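You operate a simulated robot arm through the tools that you are given. There is no shell and no other tool. Be economical: measure what you need, move in short steps, check, and stop when the job is done.

You are at the controls of a simulated two-armed robot. One attempt, no reset.

## Task
Wrap the purple roll in paper and draw the blue pusher out again.
Fine: steady it with the other hand, it ends within 4 cm of its place; paper under the roll to the green mark, work the white lever out and back till the paper covers the roll, lever back; pinch nothing.

Only the result counts: the job must be done as asked and must still hold three seconds after the hand-in. Knocking over, shifting, dropping, spilling or breaking anything else fails it. Lids that push on must go on centred and level and be pressed home; caps that screw on are set level and turned clockwise until they are tight.

## Robot
Two 6-joint arms with two-finger parallel grippers on one trunk, on a base that drives. Base frame: it is fixed to the floor where the robot stands at the start and does not move with it; the origin is under the middle of the robot, x ahead of it, y to its left, z up. Lengths are in cm, angles in rad, forces in N, time in s.
The left shoulder is at the start at [6, 18.7, 109.7], the right one opposite. Places, roughly: blue pusher [50, 0, 80]; dented brown tube (19x4x4 cm) [80, 40, 90]; gold square plug (8x4x4 cm) [60, 60, 80]; white lever on the brown plate [40, 10, 80]. Payload 1.57 kg a hand.
The TCP of each hand is the grasp point between the finger pads, 3 cm short of the fingertips. In the tool frame z runs along the fingers and y along their closing line. The gripper opens to 11 cm. The fingers are 2.4 cm wide and 1.2 cm thick; the gripper's body (4.8 by 11.2 cm) begins 7.8 cm behind the TCP.
Orientation is that of the tool frame in the base frame, as [roll, pitch, yaw] about the fixed x, y, z axes, in that order (R = Rz(yaw) Ry(pitch) Rx(roll)). With the fingers straight down and closing along the base's y, the tool's x points along the base's -x, its y along +y and its z along -z.

## Interface
- The arms move only by the tool arm_command. It takes "left_deltas", "right_deltas" or both (then of equal length, played together; a hand with none holds still); each is a list of rows, each a list of 3 entries, a list of its own where there are three numbers: the shift along the base's x, y, z in cm, then the turn, a rotation vector about the base's x, y, z in rad, then the gripper command, from -1 (shut) to 1 (fully open), values between in proportion. In form: [[[x, y, z], [wx, wy, wz], grip], ...]. A call has 1 to 10 rows; each row is the pose to reach, as a shift and turn from the pose commanded when the call began. A row lasts 0.2 s, in which the tool goes at most 5 cm and 0.15 rad; a call with a longer step from one row to the next is refused whole, and so is a gripper value outside its range. Where a pose cannot be reached the arm comes as near as it can. A force on the tool above 40 N (or 10 N above the force at the start of the call, whichever is more), or a blocked arm, ends the call early, and 0.2 s more pass. Each finger travels about 15.3 cm/s and halts on what it meets, pressing with about 24 N; the grip force reading is that of the motor and also rises with nothing between the fingers. The clock runs only during rows and for 0.2 s after the last one: add rows that repeat a pose to give the fingers time. The reply holds the time, the measured pose of the TCP, the force on the tool along the base axes, the opening and the grip force, in the units named above and with some noise, with the torque about the TCP (base axes, N m) and any sound that the robot's microphone picked up.
- Cameras (640 x 400 px; columns grow to the right, rows downward): "scene" is now at [0.59, -0.9, 162.37]; the picture's right is [-0.12, -0.99, 0.00], its down [-0.87, 0.11, -0.48] and it looks along [0.47, -0.06, -0.88] (base axes); focal length 290 px, centre (320, 200). "left" rides on the left gripper at [7, -1.6, -14.1] in its tool frame; the picture's right is [0.23, 0.97, 0.00], its down [-0.86, 0.20, -0.48] and it looks along [-0.47, 0.11, 0.88] (tool axes); focal length 222 px, centre (320, 200). "right" rides on the right gripper at [7, 1.6, -14.1] in its tool frame; the picture's right is [-0.23, 0.97, 0.00], its down [-0.86, -0.20, -0.48] and it looks along [-0.47, -0.11, 0.88] (tool axes); focal length 222 px, centre (320, 200). There is no depth. A picture from a camera that has moved, and an enlarged one, comes with that camera's place and axes in the base frame and with its lens.
- get_image(camera): a new picture of that camera. No time passes.
- move_column(by): slides the trunk up (or, below 0, down) by that many cm; the arms and the scene camera ride with it, the base frame stays. It gives what a move gives, with no picture.
- steer(legs): drives the robot by 1 to 6 legs, each [ahead, left, turn to the left] in cm, cm and rad, along the robot's own axes; the way and the turn of a leg run together, so that a leg with both is an arc; at most 150 cm and 3.142 rad a leg. The arms and the cameras ride along, it lands a little off, and it stops where it bumps. It gives what a move gives.
- aim_head(pan, tilt): turns the head with the scene camera to pan (to the left, within 1.501 rad either way) and tilt (down, from -0.506 to 1.204), counted from straight ahead of the robot. It gives what a move gives.
- close_up(camera, box): a new picture of the part [left, top, right, bottom] of that camera's present view, enlarged. No time passes.
- job_done(): hands the job in; it is judged then, once.

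Work in short steps. Places have to be worked out from the pictures, the camera data and where the tool is seen: move nearer, look again, correct. Check each grasp and each placing, and mend what went wrong. You have 120 turns and 92 pictures in all, those below and enlarged ones among them. Open the grippers and draw the arms clear of the work before you hand the job in, unless the task says otherwise; then end with one line.

The tools are called after "Emit:" as name(argument=value, ...) on one line, values as JSON. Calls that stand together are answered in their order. arm_command: Moves the arms, as the interface text tells. Its arguments: {"type":"object","properties":{"left_deltas":{"type":"array","items":{"type":"array"}},"right_deltas":{"type":"array","items":{"type":"array"}}},"required":[]} The other tools are called the same way: move_column (by) slides the trunk up or down; steer (legs) drives the base; aim_head (pan, tilt) turns the head that bears the scene camera; get_image (camera) takes a picture; close_up (camera, box) takes an enlarged picture of a part of a camera's view; job_done () hands the job in.

At the start:

```text
clock: 0.0
left_eef_pos: [33.2, 31.26, 109.49]
left_tool_rot: [3.141, 0.001, -3.141]
left_force: [0.1, -0.2, -0.5]
left_ft_torque: [-0.01, 0.04, 0.04]
left_opening: 11.0
left_gripper_force: 0.1
right_eef_pos: [42.82, -5.05, 112.89]
right_tool_rot: [-3.141, 0.001, 3.142]
right_force: [-0.5, 0.1, -1.1]
right_ft_torque: [0.01, 0.01, 0.0]
right_opening: 11.02
right_gripper_force: 0.1
trunk travel left (down, up): [-72.5, 26.5]
robot x, y, heading: [-0.12, 0.09, -0.002]
head pan, tilt: [-0.124, 1.073]
```

scene: 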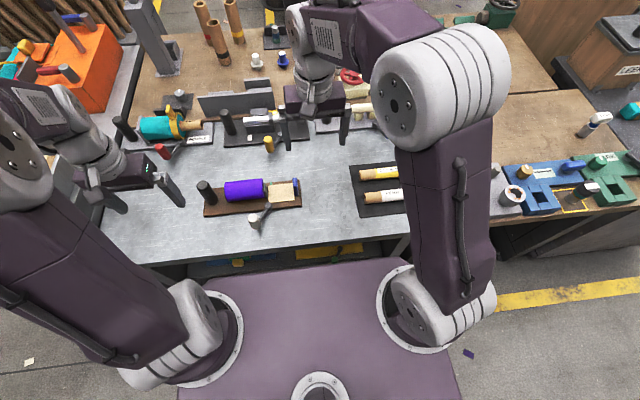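
right: 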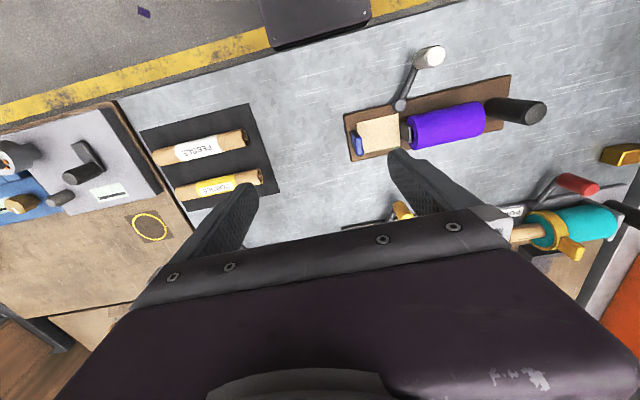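
left: 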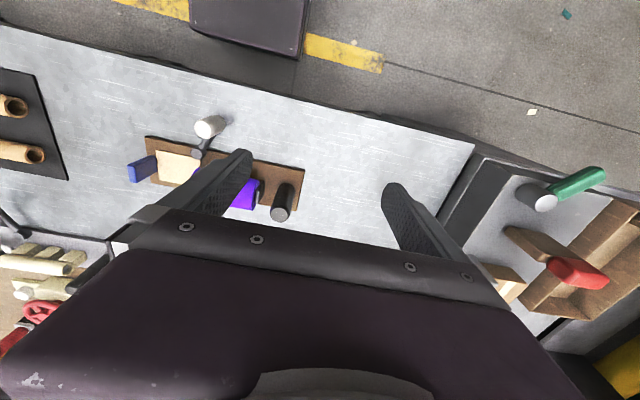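

I start with an enlarged look at the brown plate with the roll, paper, pusher and lever.

Emit:
close_up(camera="scene", box=[180, 150, 330, 244])

Emit:
close_up(camera="right", box=[320, 30, 560, 180])

Emit:
close_up(camera="left", box=[110, 100, 320, 231])

```text
4.26 times, centred on (255, 197) of scene
camera zoom: at [0.59, -0.9, 162.37], right [-0.12, -0.99, 0.0], down [-0.87, 0.11, -0.48], along [0.47, -0.06, -0.88], focal length 1232 px, centre (597, 213)
```

zoom: 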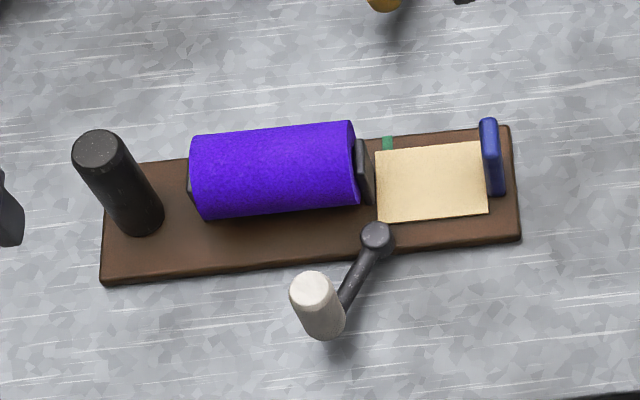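

```text
2.67 times, centred on (440, 105) of right
camera zoom: at [35.94, -3.4, 127.03], right [0.23, 0.97, 0.0], down [0.86, -0.2, 0.48], along [0.47, -0.11, -0.88], focal length 592 px, centre (0, 453)
```

zoom: 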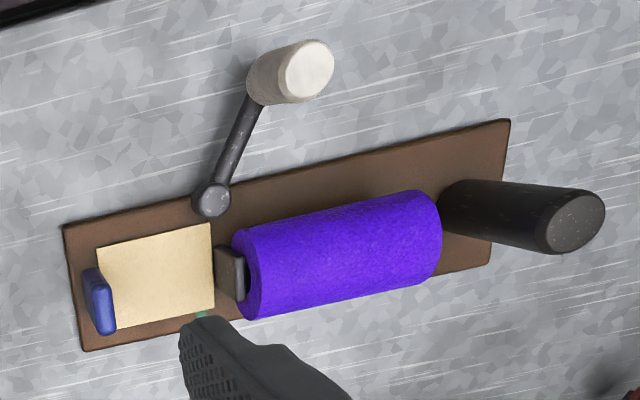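

```text
3.05 times, centred on (215, 166) of left
camera zoom: at [26.15, 29.58, 123.47], right [-0.23, 0.97, 0.0], down [0.86, 0.2, 0.48], along [0.47, 0.11, -0.88], focal length 677 px, centre (640, 305)
```

zoom: 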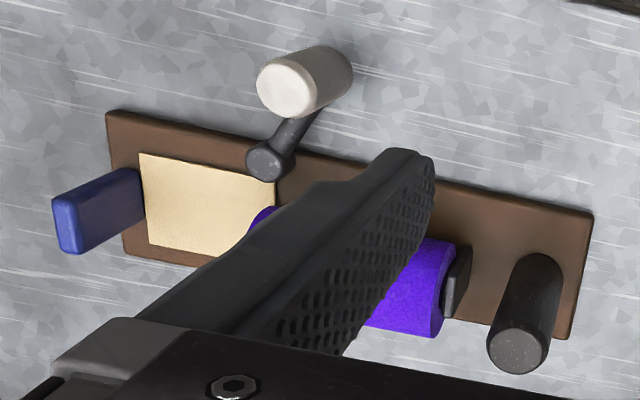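

Triangulated: plate top z≈80.7, spanning x 42.7–52.8 and y −0.5–30.2. Post top is (48.2, 27.4, 90.5), pusher top (48.5, 0.8, 87), lever knob top (37.1, 13.6, 87.4) with its pivot at (43.6, 9.8). I bring the left hand over the post, half open, and the right hand over the pusher, turning it so that it closes along x.

Emit:
arm_command(left_deltas=[[[4, -1, 0], [0, 0, 0], 0.1], [[8, -2, 0], [0, 0, 0], 0.1], [[12, -3, -2], [0, 0, 0], 0.1], [[15, -3.9, -5], [0, 0, 0], 0.1], [[15, -3.9, -9], [0, 0, 0], 0.1], [[15, -3.9, -12], [0, 0, 0], 0.1], [[15, -3.9, -14], [0, 0, 0], 0.1], [[15, -3.9, -14], [0, 0, 0], 0.1], [[15, -3.9, -14], [0, 0, 0], 0.1], [[15, -3.9, -14], [0, 0, 0], 0.1]], right_deltas=[[[1, 0, 0], [0, 0, 0.15], 0], [[2, 1, 0], [0, 0, 0.3], 0], [[3, 2, 0], [0, 0, 0.45], 0], [[4, 3, 0], [0, 0, 0.6], 0], [[5, 4, -2], [0, 0, 0.75], 0], [[5.7, 5, -5], [0, 0, 0.9], 0], [[5.7, 5.8, -8], [0, 0, 1.05], 0], [[5.7, 5.8, -11], [0, 0, 1.2], 0], [[5.7, 5.8, -13], [0, 0, 1.35], 0], [[5.7, 5.8, -15], [0, 0, 1.5], 0]])

```text
clock: 2.2
left_eef_pos: [48.07, 27.31, 95.35]
left_tool_rot: [3.141, 0.0, 3.141]
left_force: [0.1, -0.3, 0.4]
left_ft_torque: [0.03, -0.01, 0.02]
left_opening: 6.05
left_gripper_force: 0.0
right_eef_pos: [48.62, 0.78, 97.94]
right_tool_rot: [3.141, 0.001, -1.637]
right_force: [-0.1, 0.6, -0.2]
right_ft_torque: [0.05, 0.01, 0.01]
right_opening: 5.5
right_gripper_force: 0.2
trunk travel left (down, up): [-72.5, 26.5]
robot x, y, heading: [-0.43, -0.15, -0.0]
head pan, tilt: [-0.124, 1.073]
```

Both arms reach well. I take pictures to check both alignments.

Emit:
get_image(camera="left")

Emit:
get_image(camera="right")

Emit:
get_image(camera="scene")

```text
85 pictures are left
camera left: at [41.16, 25.58, 109.6], right [-0.23, 0.97, 0.0], down [0.86, 0.2, 0.48], along [0.47, 0.11, -0.88], focal length 222 px, centre (320, 200)
```

left: 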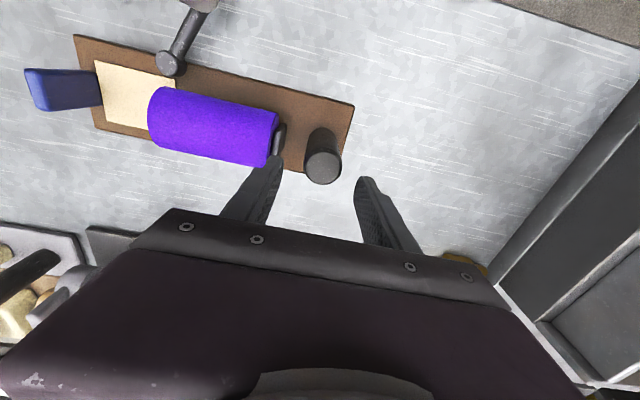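

```text
84 pictures are left
camera right: at [46.63, -6.06, 111.99], right [-0.96, 0.29, 0.0], down [0.26, 0.84, 0.48], along [0.14, 0.46, -0.88], focal length 222 px, centre (320, 200)
```

right: 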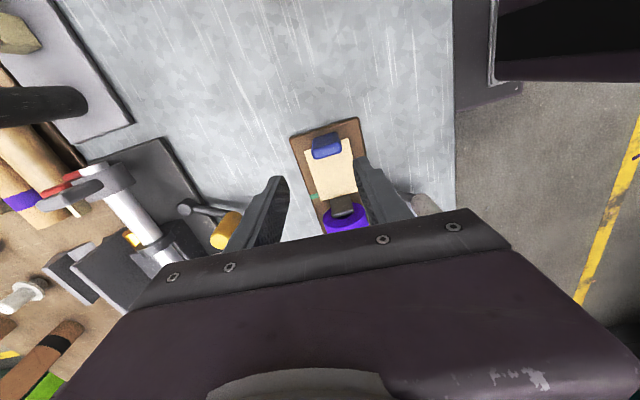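

```text
83 pictures are left
camera scene: at [0.66, -0.88, 162.37], right [-0.12, -0.99, 0.0], down [-0.87, 0.11, -0.48], along [0.47, -0.06, -0.88], focal length 290 px, centre (320, 200)
```

scene: 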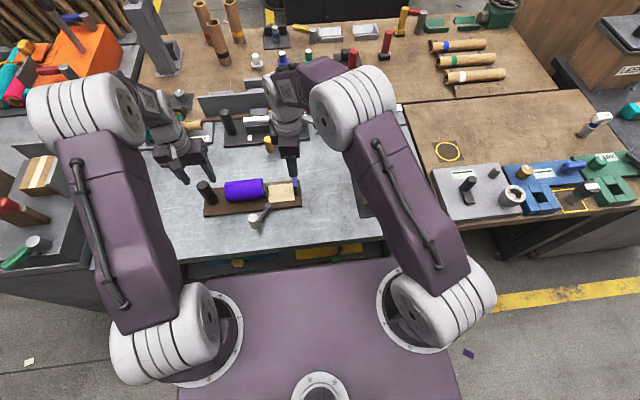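

Projection agrees for the post. The pusher is about 0.4 cm nearer in x than I had it. I lower both hands and grip the post and the pusher.

Emit:
arm_command(left_deltas=[[[0, 0, -3], [0, 0, 0], 0.1], [[0.1, 0.1, -6], [0, 0, 0], 0.1], [[0.1, 0.1, -8], [0, 0, 0], 0.1], [[0.1, 0.1, -8], [0, 0, 0], 0.1], [[0.1, 0.1, -8], [0, 0, 0], -0.2], [[0.1, 0.1, -8], [0, 0, 0], -0.5], [[0.1, 0.1, -8], [0, 0, 0], -1], [[0.1, 0.1, -8], [0, 0, 0], -1], [[0.1, 0.1, -8], [0, 0, 0], -1]], right_deltas=[[[-0.4, 0, -2], [0, 0, 0.07], 0], [[-0.4, 0, -4], [0, 0, 0.07], 0], [[-0.4, 0, -6], [0, 0, 0.07], 0], [[-0.4, 0, -6], [0, 0, 0.07], 0], [[-0.4, 0, -6], [0, 0, 0.07], 0], [[-0.4, 0, -6], [0, 0, 0.07], 0], [[-0.4, 0, -6], [0, 0, 0.07], 0], [[-0.4, 0, -6], [0, 0, 0.07], 0], [[-0.4, 0, -6], [0, 0, 0.07], 0]])

Emit:
get_image(camera="right")

Emit:
get_image(camera="left")

```text
clock: 4.2
left_eef_pos: [48.44, 27.42, 87.11]
left_tool_rot: [-3.141, 0.001, 3.141]
left_force: [-1.2, 1.9, -0.2]
left_ft_torque: [0.55, -0.22, 0.01]
left_opening: 3.59
left_gripper_force: 24.0
right_eef_pos: [48.11, 0.71, 91.81]
right_tool_rot: [-3.142, 0.0, -1.571]
right_force: [-0.4, 0.0, -1.2]
right_ft_torque: [0.0, 0.02, 0.01]
right_opening: 5.51
right_gripper_force: 0.0
trunk travel left (down, up): [-72.5, 26.5]
robot x, y, heading: [0.38, 0.0, 0.002]
head pan, tilt: [-0.124, 1.073]
```

```text
82 pictures are left
camera right: at [46.61, -6.27, 106.04], right [-0.97, 0.23, 0.0], down [0.2, 0.86, 0.48], along [0.11, 0.47, -0.88], focal length 222 px, centre (320, 200)
```

right: 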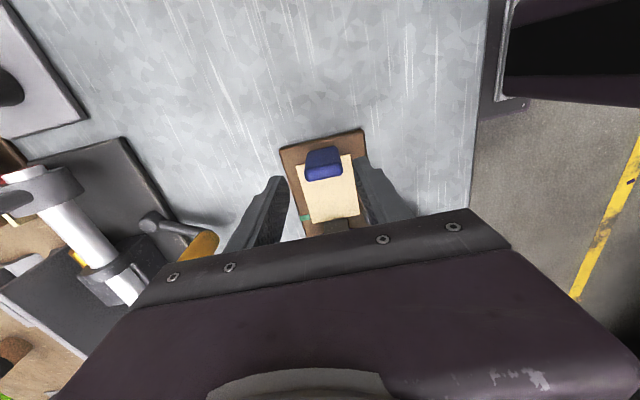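

```text
81 pictures are left
camera left: at [41.42, 25.76, 101.38], right [-0.23, 0.97, 0.0], down [0.86, 0.2, 0.48], along [0.47, 0.11, -0.88], focal length 222 px, centre (320, 200)
```

left: 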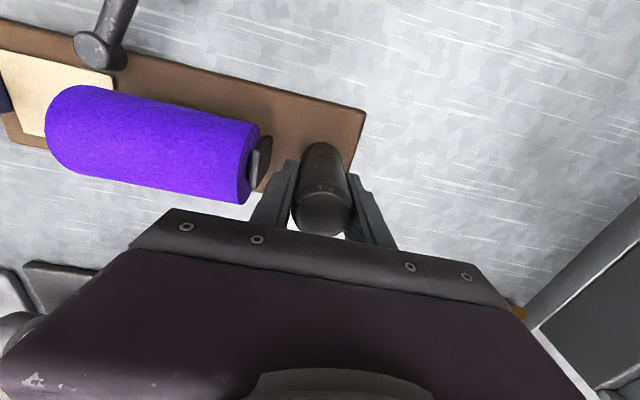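

The post is firmly held. I zoom on the pusher to get its shape and green mark exactly.

Emit:
close_up(camera="right", box=[260, 120, 388, 200])

Emit:
close_up(camera="right", box=[260, 170, 388, 250])

```text
5.00 times, centred on (324, 160) of right
camera zoom: at [46.61, -6.27, 106.04], right [-0.97, 0.23, 0.0], down [0.2, 0.86, 0.48], along [0.11, 0.47, -0.88], focal length 1111 px, centre (300, 400)
```

zoom: 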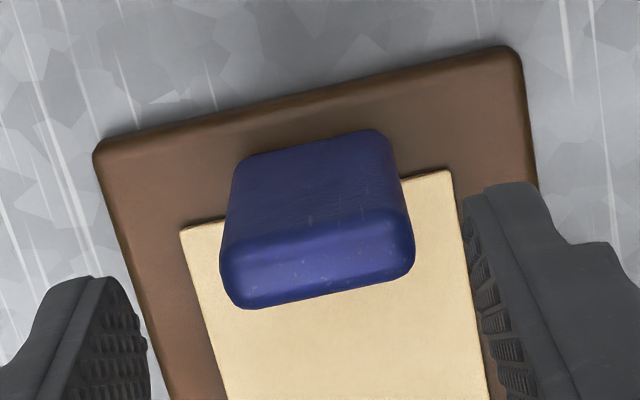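

```text
5.00 times, centred on (324, 210) of right
camera zoom: at [46.61, -6.27, 106.04], right [-0.97, 0.23, 0.0], down [0.2, 0.86, 0.48], along [0.11, 0.47, -0.88], focal length 1111 px, centre (300, 150)
```

zoom: 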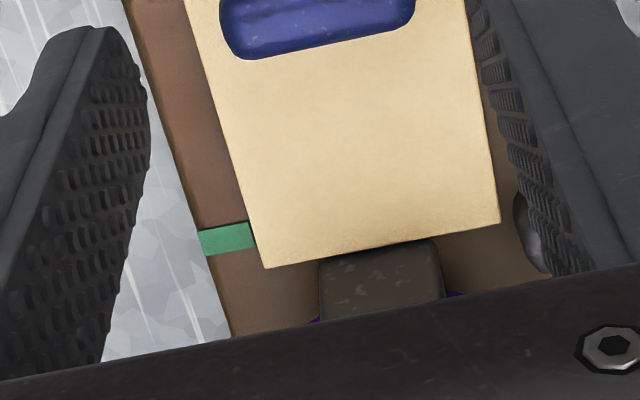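

The pusher is centred at (48.1, 1.4) and the green mark is at y≈9.4, so about 8 cm of travel is needed. I descend and grip the pusher along x with the pads slightly behind its centre.

Emit:
arm_command(right_deltas=[[[0, 0.3, -2.5], [0, 0, 0], 0], [[0, 0.4, -5], [0, 0, 0], 0], [[0, 0.4, -6.6], [0, 0, 0], 0], [[0, 0.4, -6.6], [0, 0, 0], 0], [[0, 0.4, -6.6], [0, 0, 0], -0.3], [[0, 0.4, -6.6], [0, 0, 0], -0.5], [[0, 0.4, -6.6], [0, 0, 0], -1], [[0, 0.4, -6.6], [0, 0, 0], -1]])

Emit:
get_image(camera="right")

```text
clock: 6.0
left_eef_pos: [48.36, 27.64, 87.21]
left_tool_rot: [3.141, 0.001, 3.14]
left_force: [-0.6, 1.9, -0.6]
left_ft_torque: [-0.31, 0.15, 0.03]
left_opening: 3.58
left_gripper_force: 24.3
right_eef_pos: [48.01, 1.19, 85.08]
right_tool_rot: [-3.141, 0.001, -1.57]
right_force: [-0.2, -0.7, -0.3]
right_ft_torque: [0.28, -0.26, 0.12]
right_opening: 3.58
right_gripper_force: 24.0
trunk travel left (down, up): [-72.5, 26.5]
robot x, y, heading: [0.1, 0.18, -0.0]
head pan, tilt: [-0.124, 1.073]
```

```text
78 pictures are left
camera right: at [46.47, -5.79, 99.36], right [-0.97, 0.23, 0.0], down [0.2, 0.86, 0.48], along [0.11, 0.47, -0.88], focal length 222 px, centre (320, 200)
```

right: 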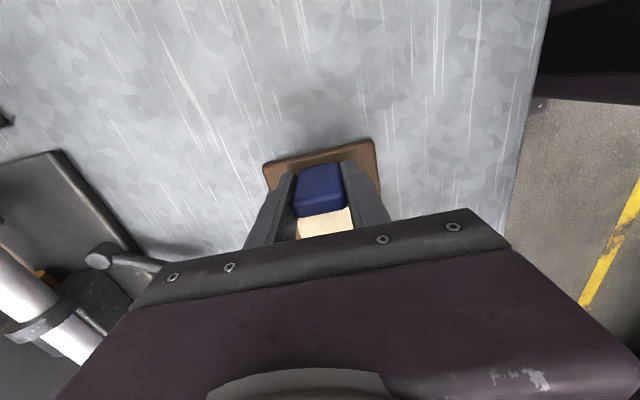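

The pusher is gripped (opening 3.58). I push toward +y in short steps, 5 cm first.

Emit:
arm_command(right_deltas=[[[0, 0.7, 0], [0, 0, 0], -1], [[0, 1.4, 0], [0, 0, 0], -1], [[0, 2.1, 0], [0, 0, 0], -1], [[0, 2.8, 0], [0, 0, 0], -1], [[0, 3.5, 0], [0, 0, 0], -1], [[0, 4.2, 0], [0, 0, 0], -1], [[0, 5, 0], [0, 0, 0], -1], [[0, 5, 0], [0, 0, 0], -1]])

Emit:
get_image(camera="right")

Emit:
close_up(camera="scene", box=[180, 150, 330, 244])

```text
clock: 7.8
left_eef_pos: [48.43, 27.63, 87.13]
left_tool_rot: [-3.141, 0.0, 3.141]
left_force: [-1.2, 4.8, 7.5]
left_ft_torque: [-1.01, 0.22, -0.18]
left_opening: 3.54
left_gripper_force: 24.3
right_eef_pos: [47.95, 6.21, 85.22]
right_tool_rot: [3.14, 0.002, -1.569]
right_force: [0.6, -3.9, -5.3]
right_ft_torque: [-0.55, -0.38, 0.03]
right_opening: 3.57
right_gripper_force: 24.2
trunk travel left (down, up): [-72.5, 26.5]
robot x, y, heading: [0.14, -0.28, 0.001]
head pan, tilt: [-0.124, 1.073]
```

```text
77 pictures are left
camera right: at [46.48, -0.79, 99.4], right [-0.97, 0.23, 0.0], down [0.2, 0.86, 0.48], along [0.11, 0.47, -0.88], focal length 222 px, centre (320, 200)
```

right: 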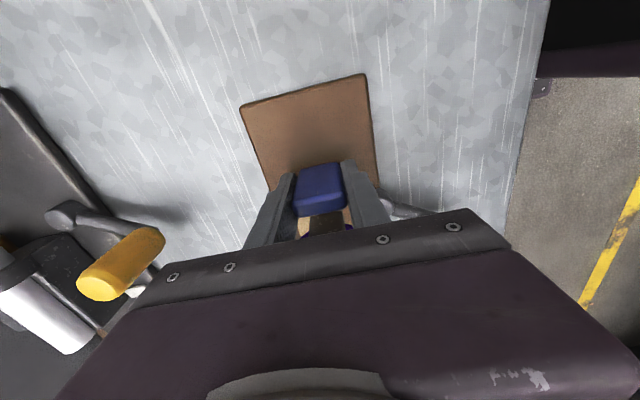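

```text
4.26 times, centred on (255, 197) of scene
camera zoom: at [0.66, -0.88, 162.37], right [-0.12, -0.99, 0.0], down [-0.87, 0.11, -0.48], along [0.47, -0.06, -0.88], focal length 1232 px, centre (597, 213)
```

zoom: 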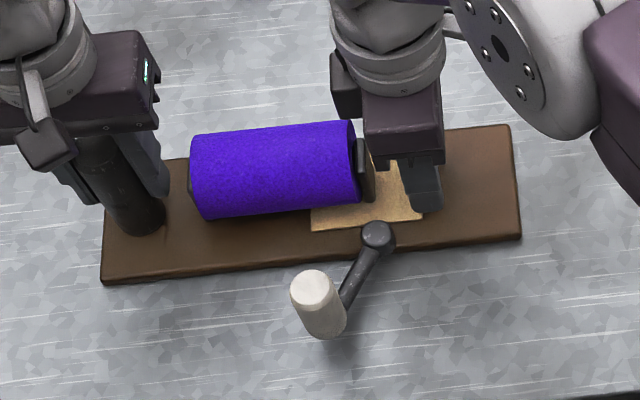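

The paper slides under the roll with low force. I go on by 2.4 cm and look.

Emit:
arm_command(right_deltas=[[[0, 0.6, 0], [0, 0, 0], -1], [[0, 1.2, 0], [0, 0, 0], -1], [[0, 1.8, 0], [0, 0, 0], -1], [[0, 2.4, 0], [0, 0, 0], -1], [[0, 2.4, 0], [0, 0, 0], -1]])

Emit:
close_up(camera="right", box=[220, 80, 420, 240])

Emit:
close_up(camera="scene", box=[205, 165, 315, 234])

Emit:
get_image(camera="left")

```text
clock: 9.0
left_eef_pos: [48.46, 27.53, 87.17]
left_tool_rot: [-3.14, 0.001, -3.141]
left_force: [0.7, 3.3, 10.8]
left_ft_torque: [-1.3, 0.02, 0.05]
left_opening: 3.59
left_gripper_force: 24.3
right_eef_pos: [48.08, 8.49, 85.17]
right_tool_rot: [3.14, -0.001, -1.571]
right_force: [-0.5, -4.1, -7.3]
right_ft_torque: [-0.51, -0.25, 0.08]
right_opening: 3.58
right_gripper_force: 23.8
trunk travel left (down, up): [-72.5, 26.5]
robot x, y, heading: [0.1, 0.2, -0.001]
head pan, tilt: [-0.124, 1.073]
```

```text
2.50 times, centred on (320, 160) of right
camera zoom: at [46.57, 1.59, 99.46], right [-0.97, 0.23, 0.0], down [0.2, 0.86, 0.48], along [0.11, 0.47, -0.88], focal length 555 px, centre (320, 300)
```

zoom: 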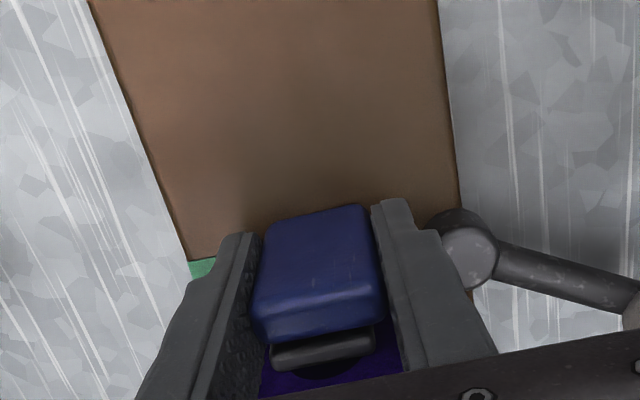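

```text
5.80 times, centred on (260, 200) of scene
camera zoom: at [0.67, -0.88, 162.37], right [-0.12, -0.99, 0.0], down [-0.87, 0.11, -0.48], along [0.47, -0.06, -0.88], focal length 1678 px, centre (668, 203)
```

zoom: 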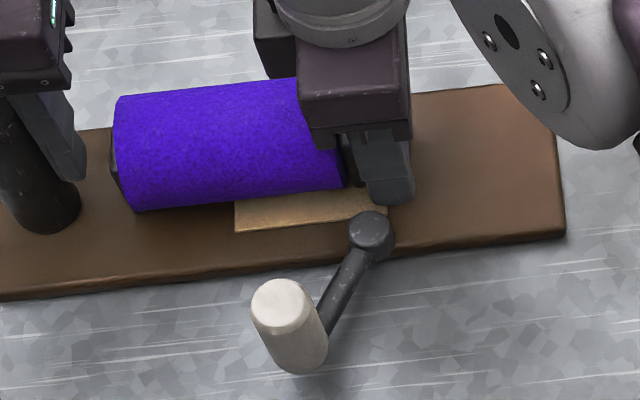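

```text
73 pictures are left
camera left: at [41.48, 25.75, 101.38], right [-0.23, 0.97, 0.0], down [0.85, 0.2, 0.48], along [0.47, 0.11, -0.88], focal length 222 px, centre (320, 200)
```

left: 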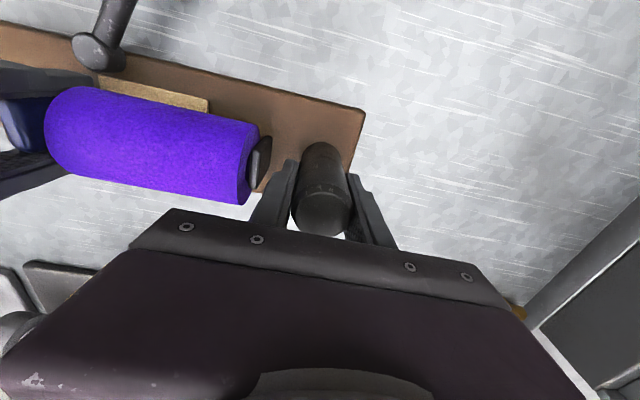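

The pusher is centred at y≈8.8 with the paper's trailing edge at about 9.0. The mark spans 9.1–9.75, so I push 0.7 cm more.

Emit:
arm_command(right_deltas=[[[0, 0.3, 0], [0, 0, 0], -1], [[0, 0.6, 0], [0, 0, 0], -1], [[0, 0.8, 0], [0, 0, 0], -1], [[0, 0.8, 0], [0, 0, 0], -1]])

Emit:
close_up(camera="right", box=[220, 100, 420, 240])

Emit:
close_up(camera="scene", box=[205, 165, 315, 234])

```text
clock: 10.0
left_eef_pos: [48.43, 27.57, 87.17]
left_tool_rot: [3.141, 0.0, 3.14]
left_force: [4.5, 3.2, 3.9]
left_ft_torque: [-0.77, -0.53, 0.12]
left_opening: 3.57
left_gripper_force: 24.3
right_eef_pos: [48.08, 9.27, 85.25]
right_tool_rot: [-3.141, 0.0, -1.571]
right_force: [-2.8, -2.8, 0.0]
right_ft_torque: [0.52, 0.14, 0.31]
right_opening: 3.56
right_gripper_force: 24.1
trunk travel left (down, up): [-72.5, 26.5]
robot x, y, heading: [-0.07, -0.41, -0.001]
head pan, tilt: [-0.124, 1.073]
```

```text
2.86 times, centred on (320, 170) of right
camera zoom: at [46.62, 2.39, 99.42], right [-0.97, 0.23, 0.0], down [0.2, 0.85, 0.48], along [0.11, 0.47, -0.88], focal length 635 px, centre (320, 286)
```

zoom: 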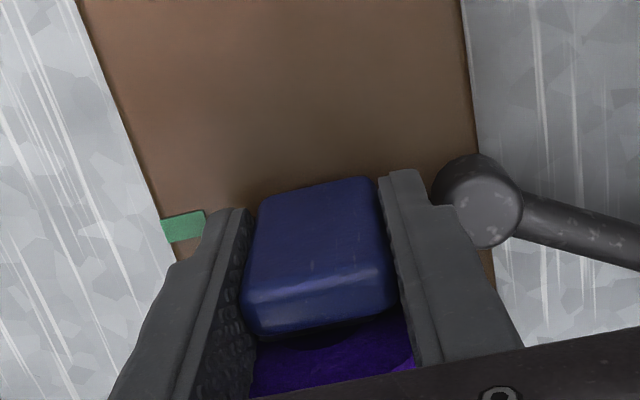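

```text
5.80 times, centred on (260, 200) of scene
camera zoom: at [0.66, -0.91, 162.37], right [-0.12, -0.99, 0.0], down [-0.87, 0.11, -0.48], along [0.47, -0.06, -0.88], focal length 1678 px, centre (668, 203)
```

zoom: 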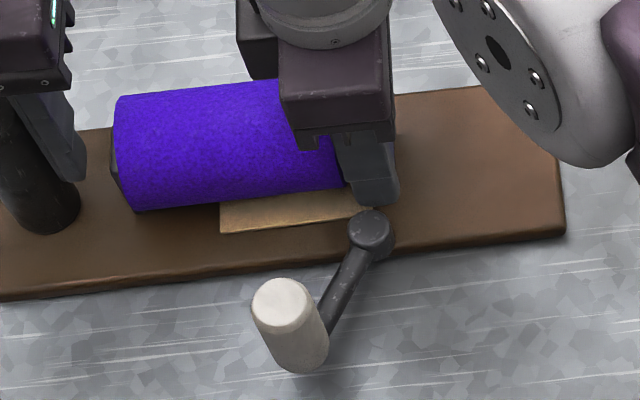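

The pusher is now centred on the green mark and the paper lies under the roll. I draw the pusher back in small steps and check that the paper stays.

Emit:
arm_command(right_deltas=[[[0, -0.5, 0], [0, 0, 0], -1], [[0, -1, 0], [0, 0, 0], -1], [[0, -1.5, 0], [0, 0, 0], -1], [[0, -2, 0], [0, 0, 0], -1], [[0, -2, 0], [0, 0, 0], -1]])

Emit:
close_up(camera="scene", box=[205, 165, 315, 234])

```text
clock: 11.2
left_eef_pos: [48.46, 27.42, 87.36]
left_tool_rot: [3.141, -0.001, 3.141]
left_force: [2.3, -4.7, 1.5]
left_ft_torque: [-0.71, 0.12, 0.17]
left_opening: 3.59
left_gripper_force: 24.5
right_eef_pos: [48.13, 7.36, 85.18]
right_tool_rot: [-3.141, 0.0, -1.571]
right_force: [-2.3, 4.0, -0.5]
right_ft_torque: [0.64, 0.01, 0.31]
right_opening: 3.55
right_gripper_force: 23.6
trunk travel left (down, up): [-72.5, 26.5]
robot x, y, heading: [-0.05, -0.1, -0.005]
head pan, tilt: [-0.124, 1.073]
```

```text
5.80 times, centred on (260, 200) of scene
camera zoom: at [0.63, -0.94, 162.37], right [-0.12, -0.99, 0.0], down [-0.87, 0.11, -0.48], along [0.47, -0.06, -0.88], focal length 1678 px, centre (668, 203)
```

zoom: 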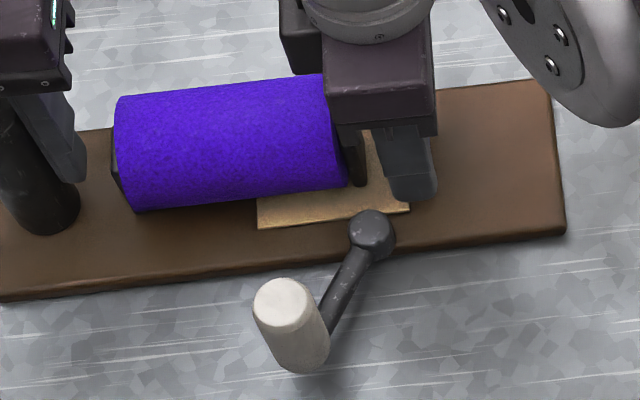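

The paper follows the pusher back, so the pusher must stay in until the roll has taken the paper. I push it to the mark again.

Emit:
arm_command(right_deltas=[[[0, 0.5, 0], [0, 0, 0], -1], [[0, 1, 0], [0, 0, 0], -1], [[0, 1.5, 0], [0, 0, 0], -1], [[0, 2, 0], [0, 0, 0], -1], [[0, 2.1, 0], [0, 0, 0], -1], [[0, 2.1, 0], [0, 0, 0], -1]])

Emit:
close_up(camera="right", box=[220, 100, 420, 240])

```text
clock: 12.6
left_eef_pos: [48.39, 27.47, 87.22]
left_tool_rot: [-3.141, 0.001, 3.141]
left_force: [-1.3, 5.2, 4.3]
left_ft_torque: [-0.47, 0.4, -0.23]
left_opening: 3.56
left_gripper_force: 24.1
right_eef_pos: [48.07, 9.44, 85.16]
right_tool_rot: [-3.141, 0.0, -1.571]
right_force: [1.4, -3.6, -3.4]
right_ft_torque: [-0.38, -0.44, 0.04]
right_opening: 3.55
right_gripper_force: 24.3
trunk travel left (down, up): [-72.5, 26.5]
robot x, y, heading: [-0.28, 0.03, -0.002]
head pan, tilt: [-0.124, 1.073]
```

```text
2.86 times, centred on (320, 170) of right
camera zoom: at [46.63, 2.43, 99.41], right [-0.97, 0.23, 0.0], down [0.2, 0.86, 0.48], along [0.11, 0.47, -0.88], focal length 635 px, centre (320, 286)
```

zoom: 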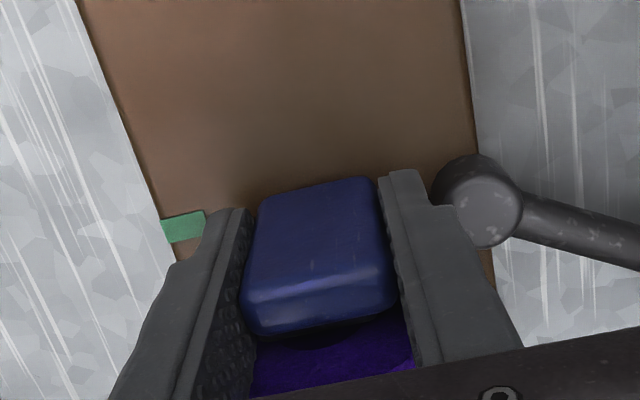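

Back on the mark. I release only slightly, to clear the lever pivot, and lift straight up.

Emit:
arm_command(right_deltas=[[[0, 0, 0], [0, 0, 0], -0.24], [[0, 0, 0], [0, 0, 0], -0.24], [[0, 0, 1], [0, 0, 0], -0.24], [[0, 0, 4], [0, 0, 0], -0.24], [[0, 0, 8], [0, 0, 0], -0.1], [[0, 0, 11], [0, 0, 0], 0], [[-3, 0, 13], [0, 0, 0], 0], [[-7, 1, 13], [0, 0, 0], 0], [[-11, 4, 13], [0, 0, 0], 0], [[-11, 4, 13], [0, 0, 0], 0]])

Emit:
get_image(camera="right")

Emit:
close_up(camera="scene", box=[180, 150, 330, 244])

```text
clock: 14.8
left_eef_pos: [48.53, 27.44, 87.2]
left_tool_rot: [3.141, 0.001, -3.141]
left_force: [0.1, 0.3, 0.0]
left_ft_torque: [0.31, -0.17, -0.03]
left_opening: 3.56
left_gripper_force: 23.7
right_eef_pos: [36.94, 13.6, 97.93]
right_tool_rot: [3.14, 0.0, -1.571]
right_force: [0.2, -0.7, 0.3]
right_ft_torque: [0.03, 0.02, -0.06]
right_opening: 5.51
right_gripper_force: 0.0
trunk travel left (down, up): [-72.5, 26.5]
robot x, y, heading: [0.24, -0.72, -0.004]
head pan, tilt: [-0.124, 1.073]
```

```text
68 pictures are left
camera right: at [35.39, 6.7, 112.13], right [-0.97, 0.23, 0.0], down [0.2, 0.85, 0.48], along [0.11, 0.47, -0.88], focal length 222 px, centre (320, 200)
```

right: 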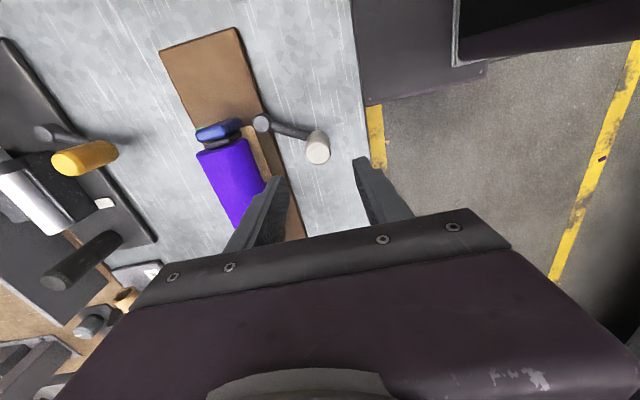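

```text
4.26 times, centred on (255, 197) of scene
camera zoom: at [0.73, -0.96, 162.38], right [-0.12, -0.99, 0.0], down [-0.87, 0.11, -0.48], along [0.47, -0.06, -0.88], focal length 1232 px, centre (597, 213)
```

zoom: 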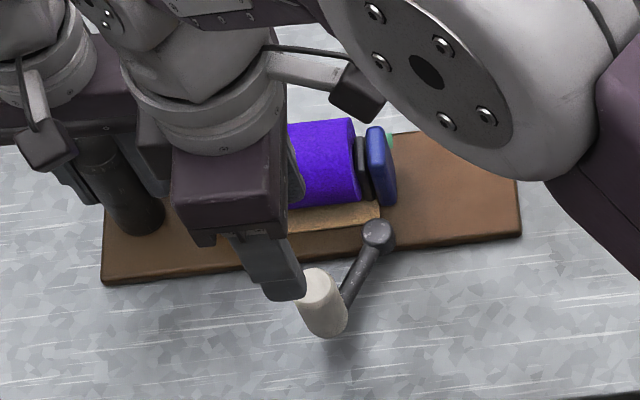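

The prediction for the knob position matches the picture. I turn the hand so its closing line lies along the lever's tangent, then descend on it.

Emit:
arm_command(right_deltas=[[[0, 0, 0], [0, 0, -0.15], 0], [[0, 0, 0], [0, 0, -0.3], 0], [[0, 0, 0], [0, 0, -0.45], 0], [[0, 0, 0], [0, 0, -0.6], 0], [[0, 0, 0], [0, 0, -0.75], 0], [[0, 0, 0], [0, 0, -0.9], 0], [[0, 0, 0], [0, 0, -1.05], 0], [[0, 0, 0], [0, 0, -1.2], 0], [[0, 0, -1], [0, 0, -1.35], 0], [[0, 0, -2], [0, 0, -1.5], 0]])

Emit:
arm_command(right_deltas=[[[0, 0, 0], [0, 0, -0.15], 0], [[0, 0, 0], [0, 0, -0.3], 0], [[0, 0, 0], [0, 0, -0.45], 0], [[0, 0, 0], [0, 0, -0.59], 0], [[0, 0, -3], [0, 0, -0.59], 0], [[0, 0, -3], [0, 0, -0.59], 0]])

Emit:
get_image(camera="right")

```text
clock: 17.0
left_eef_pos: [48.42, 27.55, 87.12]
left_tool_rot: [3.14, 0.0, 3.14]
left_force: [0.5, 0.8, -0.4]
left_ft_torque: [0.61, -0.01, 0.02]
left_opening: 3.58
left_gripper_force: 23.3
right_eef_pos: [37.15, 13.48, 96.2]
right_tool_rot: [3.141, -0.001, -3.073]
right_force: [-0.1, -1.2, -0.1]
right_ft_torque: [-0.02, -0.01, 0.01]
right_opening: 5.49
right_gripper_force: 0.1
trunk travel left (down, up): [-72.5, 26.5]
robot x, y, heading: [-0.26, 0.16, -0.001]
head pan, tilt: [-0.124, 1.073]
```

```text
clock: 18.4
left_eef_pos: [48.35, 27.55, 87.25]
left_tool_rot: [3.142, 0.0, 3.141]
left_force: [-0.3, -0.8, 0.6]
left_ft_torque: [0.58, -0.04, -0.06]
left_opening: 3.58
left_gripper_force: 24.4
right_eef_pos: [37.09, 13.43, 93.26]
right_tool_rot: [3.14, -0.001, 2.623]
right_force: [0.1, -0.6, -0.1]
right_ft_torque: [0.01, 0.03, -0.02]
right_opening: 5.49
right_gripper_force: 0.1
trunk travel left (down, up): [-72.5, 26.5]
robot x, y, heading: [0.37, -0.1, -0.006]
head pan, tilt: [-0.124, 1.073]
```

```text
66 pictures are left
camera right: at [31.99, 18.23, 107.38], right [0.68, 0.73, 0.0], down [0.64, -0.6, 0.48], along [0.35, -0.33, -0.88], focal length 222 px, centre (320, 200)
```

right: 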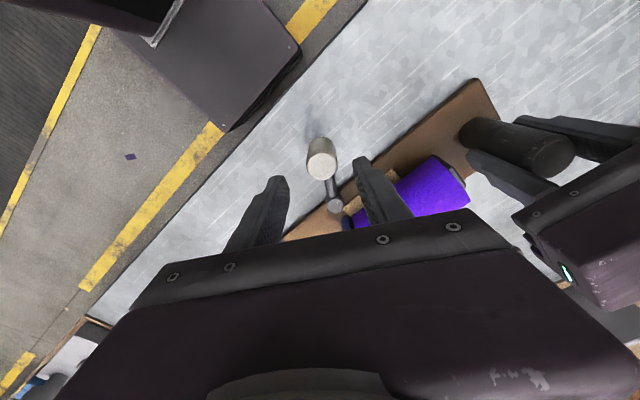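

The knob sits between the fingers. I descend to z≈85.5 and close on it.

Emit:
arm_command(right_deltas=[[[0, 0, -3], [0, 0, 0], 0], [[0, 0, -6], [0, 0, 0], 0], [[0, 0, -7.6], [0, 0, 0], 0], [[0, 0, -7.6], [0, 0, 0], 0], [[0, 0, -7.6], [0, 0, 0], -0.3], [[0, 0, -7.6], [0, 0, 0], -0.5], [[0, 0, -7.6], [0, 0, 0], -0.7], [[0, 0, -7.6], [0, 0, 0], -0.7]])

Emit:
get_image(camera="right")

```text
clock: 20.2
left_eef_pos: [48.5, 27.49, 87.18]
left_tool_rot: [-3.141, 0.001, -3.14]
left_force: [-0.9, -5.9, 0.3]
left_ft_torque: [0.74, 0.05, 0.05]
left_opening: 3.58
left_gripper_force: 23.8
right_eef_pos: [37.16, 13.37, 85.58]
right_tool_rot: [3.141, 0.0, 2.624]
right_force: [1.1, 4.3, 0.8]
right_ft_torque: [-0.63, 0.07, 0.18]
right_opening: 2.92
right_gripper_force: 23.8
trunk travel left (down, up): [-72.5, 26.5]
robot x, y, heading: [0.06, -0.17, -0.003]
head pan, tilt: [-0.124, 1.073]
```

```text
65 pictures are left
camera right: at [32.02, 18.19, 99.73], right [0.68, 0.73, 0.0], down [0.64, -0.6, 0.48], along [0.35, -0.33, -0.88], focal length 222 px, centre (320, 200)
```

right: 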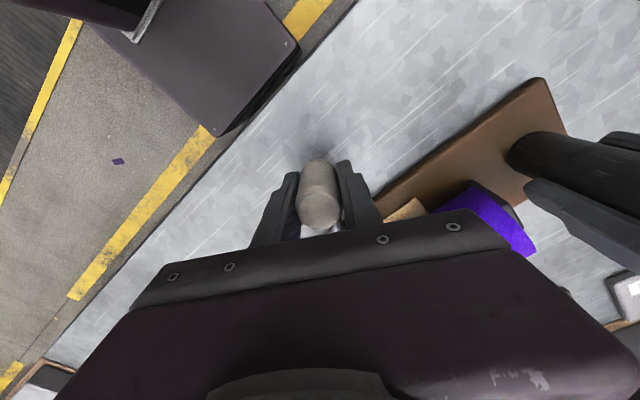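

The knob is held (2.92 cm). I probe a small motion along the arc toward −y and read the force.

Emit:
arm_command(right_deltas=[[[-0.2, -0.35, 0], [0, 0, 0.05], -0.7], [[-0.35, -0.75, 0], [0, 0, 0.1], -0.7], [[-0.35, -0.75, 0], [0, 0, 0.1], -0.7]])

```text
clock: 21.0
left_eef_pos: [48.44, 27.45, 87.17]
left_tool_rot: [-3.141, -0.001, 3.14]
left_force: [-2.7, -5.7, 2.3]
left_ft_torque: [0.62, 0.54, -0.03]
left_opening: 3.58
left_gripper_force: 23.6
right_eef_pos: [36.82, 12.51, 85.57]
right_tool_rot: [-3.141, 0.001, 2.724]
right_force: [2.4, 5.5, 0.6]
right_ft_torque: [-0.72, -0.1, 0.19]
right_opening: 2.93
right_gripper_force: 23.7
trunk travel left (down, up): [-72.5, 26.5]
robot x, y, heading: [0.08, 0.28, -0.001]
head pan, tilt: [-0.124, 1.073]
```

The lever moves in that direction with about 6 N of friction. I follow the arc around the pivot (43.65, 9.8) at radius 7.5.

Emit:
arm_command(right_deltas=[[[-0.4, -0.8, 0], [0, 0, 0.115], -0.7], [[-0.58, -1.7, 0], [0, 0, 0.24], -0.7], [[-0.65, -2.75, 0], [0, 0, 0.38], -0.7], [[-0.58, -3.8, 0], [0, 0, 0.52], -0.7], [[-0.58, -3.8, 0], [0, 0, 0.52], -0.7]])

Emit:
get_image(camera="scene")

Emit:
get_image(camera="left")

```text
clock: 22.2
left_eef_pos: [48.47, 27.44, 87.23]
left_tool_rot: [-3.141, 0.0, 3.141]
left_force: [-1.3, -0.6, 3.0]
left_ft_torque: [-0.84, 0.62, -0.18]
left_opening: 3.58
left_gripper_force: 24.2
right_eef_pos: [36.14, 8.86, 85.6]
right_tool_rot: [3.141, 0.001, -3.039]
right_force: [1.1, 0.0, 0.2]
right_ft_torque: [0.57, -0.08, 0.05]
right_opening: 2.89
right_gripper_force: 23.9
trunk travel left (down, up): [-72.5, 26.5]
robot x, y, heading: [-0.16, 0.12, -0.003]
head pan, tilt: [-0.124, 1.073]
```

```text
64 pictures are left
camera scene: at [0.63, -0.9, 162.37], right [-0.12, -0.99, 0.0], down [-0.87, 0.11, -0.48], along [0.47, -0.06, -0.88], focal length 290 px, centre (320, 200)
```

scene: 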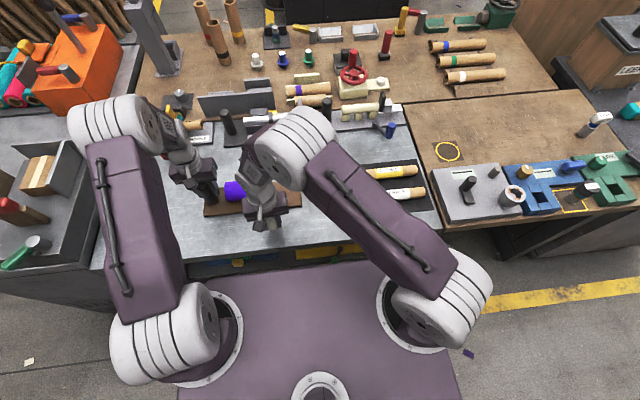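

```text
63 pictures are left
camera left: at [41.44, 25.75, 101.38], right [-0.23, 0.97, 0.0], down [0.86, 0.2, 0.48], along [0.47, 0.11, -0.88], focal length 222 px, centre (320, 200)
```

left: 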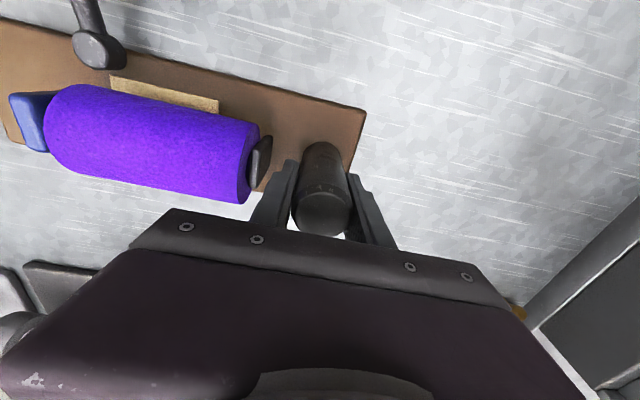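

The lever follows and the plate has not moved. I go on outward along the arc, watching for an end stop.

Emit:
arm_command(right_deltas=[[[0.22, -1.0, 0], [0, 0, 0.14], -0.7], [[0.6, -2.0, 0], [0, 0, 0.28], -0.7], [[1.1, -2.93, 0], [0, 0, 0.42], -0.7], [[1.1, -2.93, 0], [0, 0, 0.42], -0.7]])

Emit:
arm_command(right_deltas=[[[0.25, -0.45, 0], [0, 0, 0.07], -0.7], [[0.6, -0.85, 0], [0, 0, 0.14], -0.7], [[0.6, -0.85, 0], [0, 0, 0.14], -0.7]])

Emit:
get_image(camera="left")

```text
clock: 23.2
left_eef_pos: [48.44, 27.5, 87.22]
left_tool_rot: [3.14, -0.001, -3.14]
left_force: [-1.4, -8.8, 0.4]
left_ft_torque: [-0.45, -0.35, 0.18]
left_opening: 3.57
left_gripper_force: 24.1
right_eef_pos: [37.32, 6.11, 85.7]
right_tool_rot: [3.14, 0.002, -2.618]
right_force: [3.0, 8.9, -0.6]
right_ft_torque: [0.69, 0.28, 0.07]
right_opening: 2.93
right_gripper_force: 24.1
trunk travel left (down, up): [-72.5, 26.5]
robot x, y, heading: [-0.04, -0.04, 0.005]
head pan, tilt: [-0.124, 1.073]
```

```text
clock: 24.0
left_eef_pos: [48.25, 27.34, 87.14]
left_tool_rot: [3.141, -0.001, -3.14]
left_force: [-8.3, -22.0, 0.8]
left_ft_torque: [-0.15, -0.37, 0.05]
left_opening: 3.57
left_gripper_force: 24.1
right_eef_pos: [38.07, 5.12, 85.8]
right_tool_rot: [3.141, 0.003, -2.479]
right_force: [8.3, 20.0, -0.4]
right_ft_torque: [0.6, 0.26, 0.04]
right_opening: 2.95
right_gripper_force: 24.2
trunk travel left (down, up): [-72.5, 26.5]
robot x, y, heading: [0.18, 0.11, 0.001]
head pan, tilt: [-0.124, 1.073]
```

```text
62 pictures are left
camera left: at [41.36, 25.67, 101.37], right [-0.23, 0.97, 0.0], down [0.86, 0.2, 0.48], along [0.46, 0.11, -0.88], focal length 222 px, centre (320, 200)
```

left: 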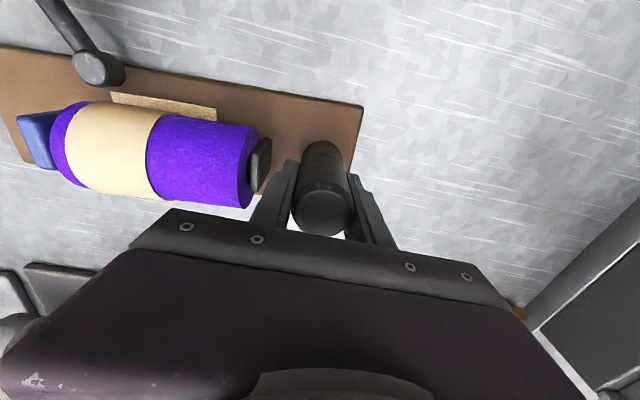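

The paper is now laid over the roll after the outward stroke, and the 22 N reading marks the end stop at about 218°. I bring the lever back along the arc to its start.

Emit:
arm_command(right_deltas=[[[-0.6, 0.85, 0], [0, 0, -0.14], -0.7], [[-1.1, 1.77, 0], [0, 0, -0.28], -0.7], [[-1.46, 2.75, 0], [0, 0, -0.42], -0.7], [[-1.68, 3.78, 0], [0, 0, -0.56], -0.7], [[-1.75, 4.82, 0], [0, 0, -0.7], -0.7], [[-1.68, 5.86, 0], [0, 0, -0.84], -0.7], [[-1.46, 6.89, 0], [0, 0, -0.98], -0.7], [[-1.1, 7.87, 0], [0, 0, -1.12], -0.7], [[-0.75, 8.5, 0], [0, 0, -1.22], -0.7], [[-0.75, 8.5, 0], [0, 0, -1.22], -0.7]])

Emit:
get_image(camera="left")

```text
clock: 26.2
left_eef_pos: [48.53, 27.62, 87.28]
left_tool_rot: [3.14, 0.002, 3.142]
left_force: [7.2, 14.4, -0.6]
left_ft_torque: [-0.54, 0.28, -0.33]
left_opening: 3.55
left_gripper_force: 23.9
right_eef_pos: [37.17, 13.57, 85.69]
right_tool_rot: [-3.139, 0.0, 2.58]
right_force: [-6.0, -14.7, 1.1]
right_ft_torque: [0.6, -0.49, -0.25]
right_opening: 2.93
right_gripper_force: 23.7
trunk travel left (down, up): [-72.5, 26.5]
robot x, y, heading: [-0.02, 0.03, -0.001]
head pan, tilt: [-0.124, 1.073]
```

```text
61 pictures are left
camera left: at [41.48, 25.81, 101.38], right [-0.23, 0.97, 0.0], down [0.85, 0.2, 0.48], along [0.47, 0.11, -0.88], focal length 222 px, centre (320, 200)
```

left: 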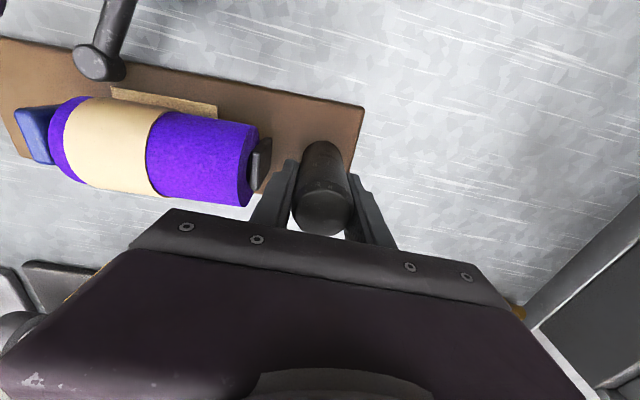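

The lever is back at its start stop. The paper lies over the roll, though perhaps not all round, so I work a second stroke and compare.

Emit:
arm_command(right_deltas=[[[-0.45, -0.87, 0], [0, 0, 0.14], -0.7], [[-0.78, -1.87, 0], [0, 0, 0.28], -0.7], [[-0.96, -2.9, 0], [0, 0, 0.42], -0.7], [[-1.0, -3.95, 0], [0, 0, 0.56], -0.7], [[-0.89, -5.0, 0], [0, 0, 0.7], -0.7], [[-0.63, -6.0, 0], [0, 0, 0.84], -0.7], [[-0.24, -7.0, 0], [0, 0, 0.98], -0.7], [[0.28, -7.88, 0], [0, 0, 1.12], -0.7], [[0.55, -8.25, 0], [0, 0, 1.19], -0.7], [[0.55, -8.25, 0], [0, 0, 1.19], -0.7]])

Emit:
get_image(camera="left")

```text
clock: 28.4
left_eef_pos: [48.33, 27.62, 87.13]
left_tool_rot: [3.141, -0.001, -3.141]
left_force: [-0.7, -1.8, -0.4]
left_ft_torque: [0.65, 0.28, -0.26]
left_opening: 3.55
left_gripper_force: 24.6
right_eef_pos: [37.58, 5.48, 85.59]
right_tool_rot: [3.141, 0.0, -2.507]
right_force: [-0.6, 0.0, 3.8]
right_ft_torque: [-0.49, -0.46, 0.05]
right_opening: 2.9
right_gripper_force: 23.7
trunk travel left (down, up): [-72.5, 26.5]
robot x, y, heading: [0.22, -0.06, 0.006]
head pan, tilt: [-0.124, 1.073]
```

```text
60 pictures are left
camera left: at [41.42, 25.75, 101.39], right [-0.23, 0.97, 0.0], down [0.86, 0.2, 0.48], along [0.47, 0.11, -0.88], focal length 222 px, centre (320, 200)
```

left: 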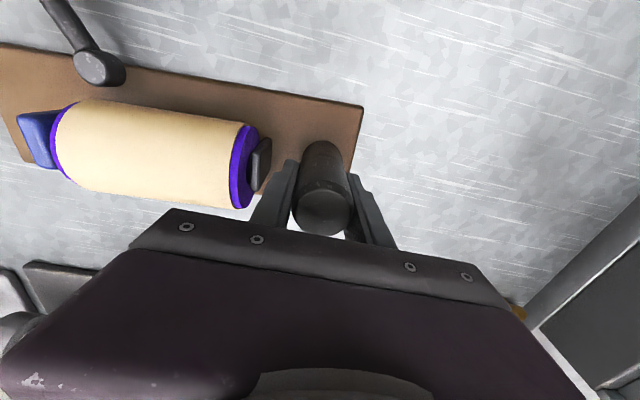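

The paper now covers the roll and the flat sheet is gone from the plate. I return the lever to its start.

Emit:
arm_command(right_deltas=[[[-0.45, 0.8, 0], [0, 0, -0.14], -0.7], [[-0.9, 1.7, 0], [0, 0, -0.28], -0.7], [[-1.2, 2.65, 0], [0, 0, -0.42], -0.7], [[-1.4, 3.65, 0], [0, 0, -0.56], -0.7], [[-1.5, 4.7, 0], [0, 0, -0.7], -0.7], [[-1.4, 5.75, 0], [0, 0, -0.84], -0.7], [[-1.15, 6.75, 0], [0, 0, -0.98], -0.7], [[-0.8, 7.65, 0], [0, 0, -1.12], -0.7], [[-0.55, 8.2, 0], [0, 0, -1.19], -0.7], [[-0.52, 8.3, 0], [0, 0, -1.19], -0.7]])

Emit:
get_image(camera="left")

```text
clock: 30.6
left_eef_pos: [48.53, 27.41, 87.3]
left_tool_rot: [3.141, 0.001, -3.141]
left_force: [6.1, 10.3, 0.1]
left_ft_torque: [-0.62, 0.26, -0.23]
left_opening: 3.57
left_gripper_force: 23.5
right_eef_pos: [37.12, 13.57, 85.57]
right_tool_rot: [-3.138, -0.003, 2.579]
right_force: [-6.0, -12.7, 4.1]
right_ft_torque: [0.61, -0.65, -0.24]
right_opening: 2.93
right_gripper_force: 23.8
trunk travel left (down, up): [-72.5, 26.5]
robot x, y, heading: [-0.09, -0.11, 0.004]
head pan, tilt: [-0.124, 1.073]
```

```text
59 pictures are left
camera left: at [41.47, 25.77, 101.4], right [-0.23, 0.97, 0.0], down [0.85, 0.2, 0.48], along [0.47, 0.11, -0.88], focal length 222 px, centre (320, 200)
```

left: 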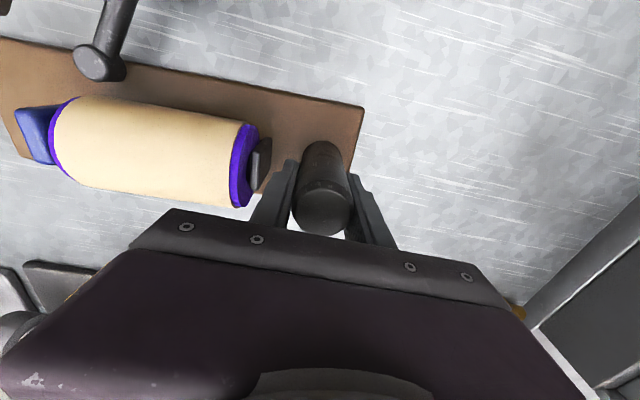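

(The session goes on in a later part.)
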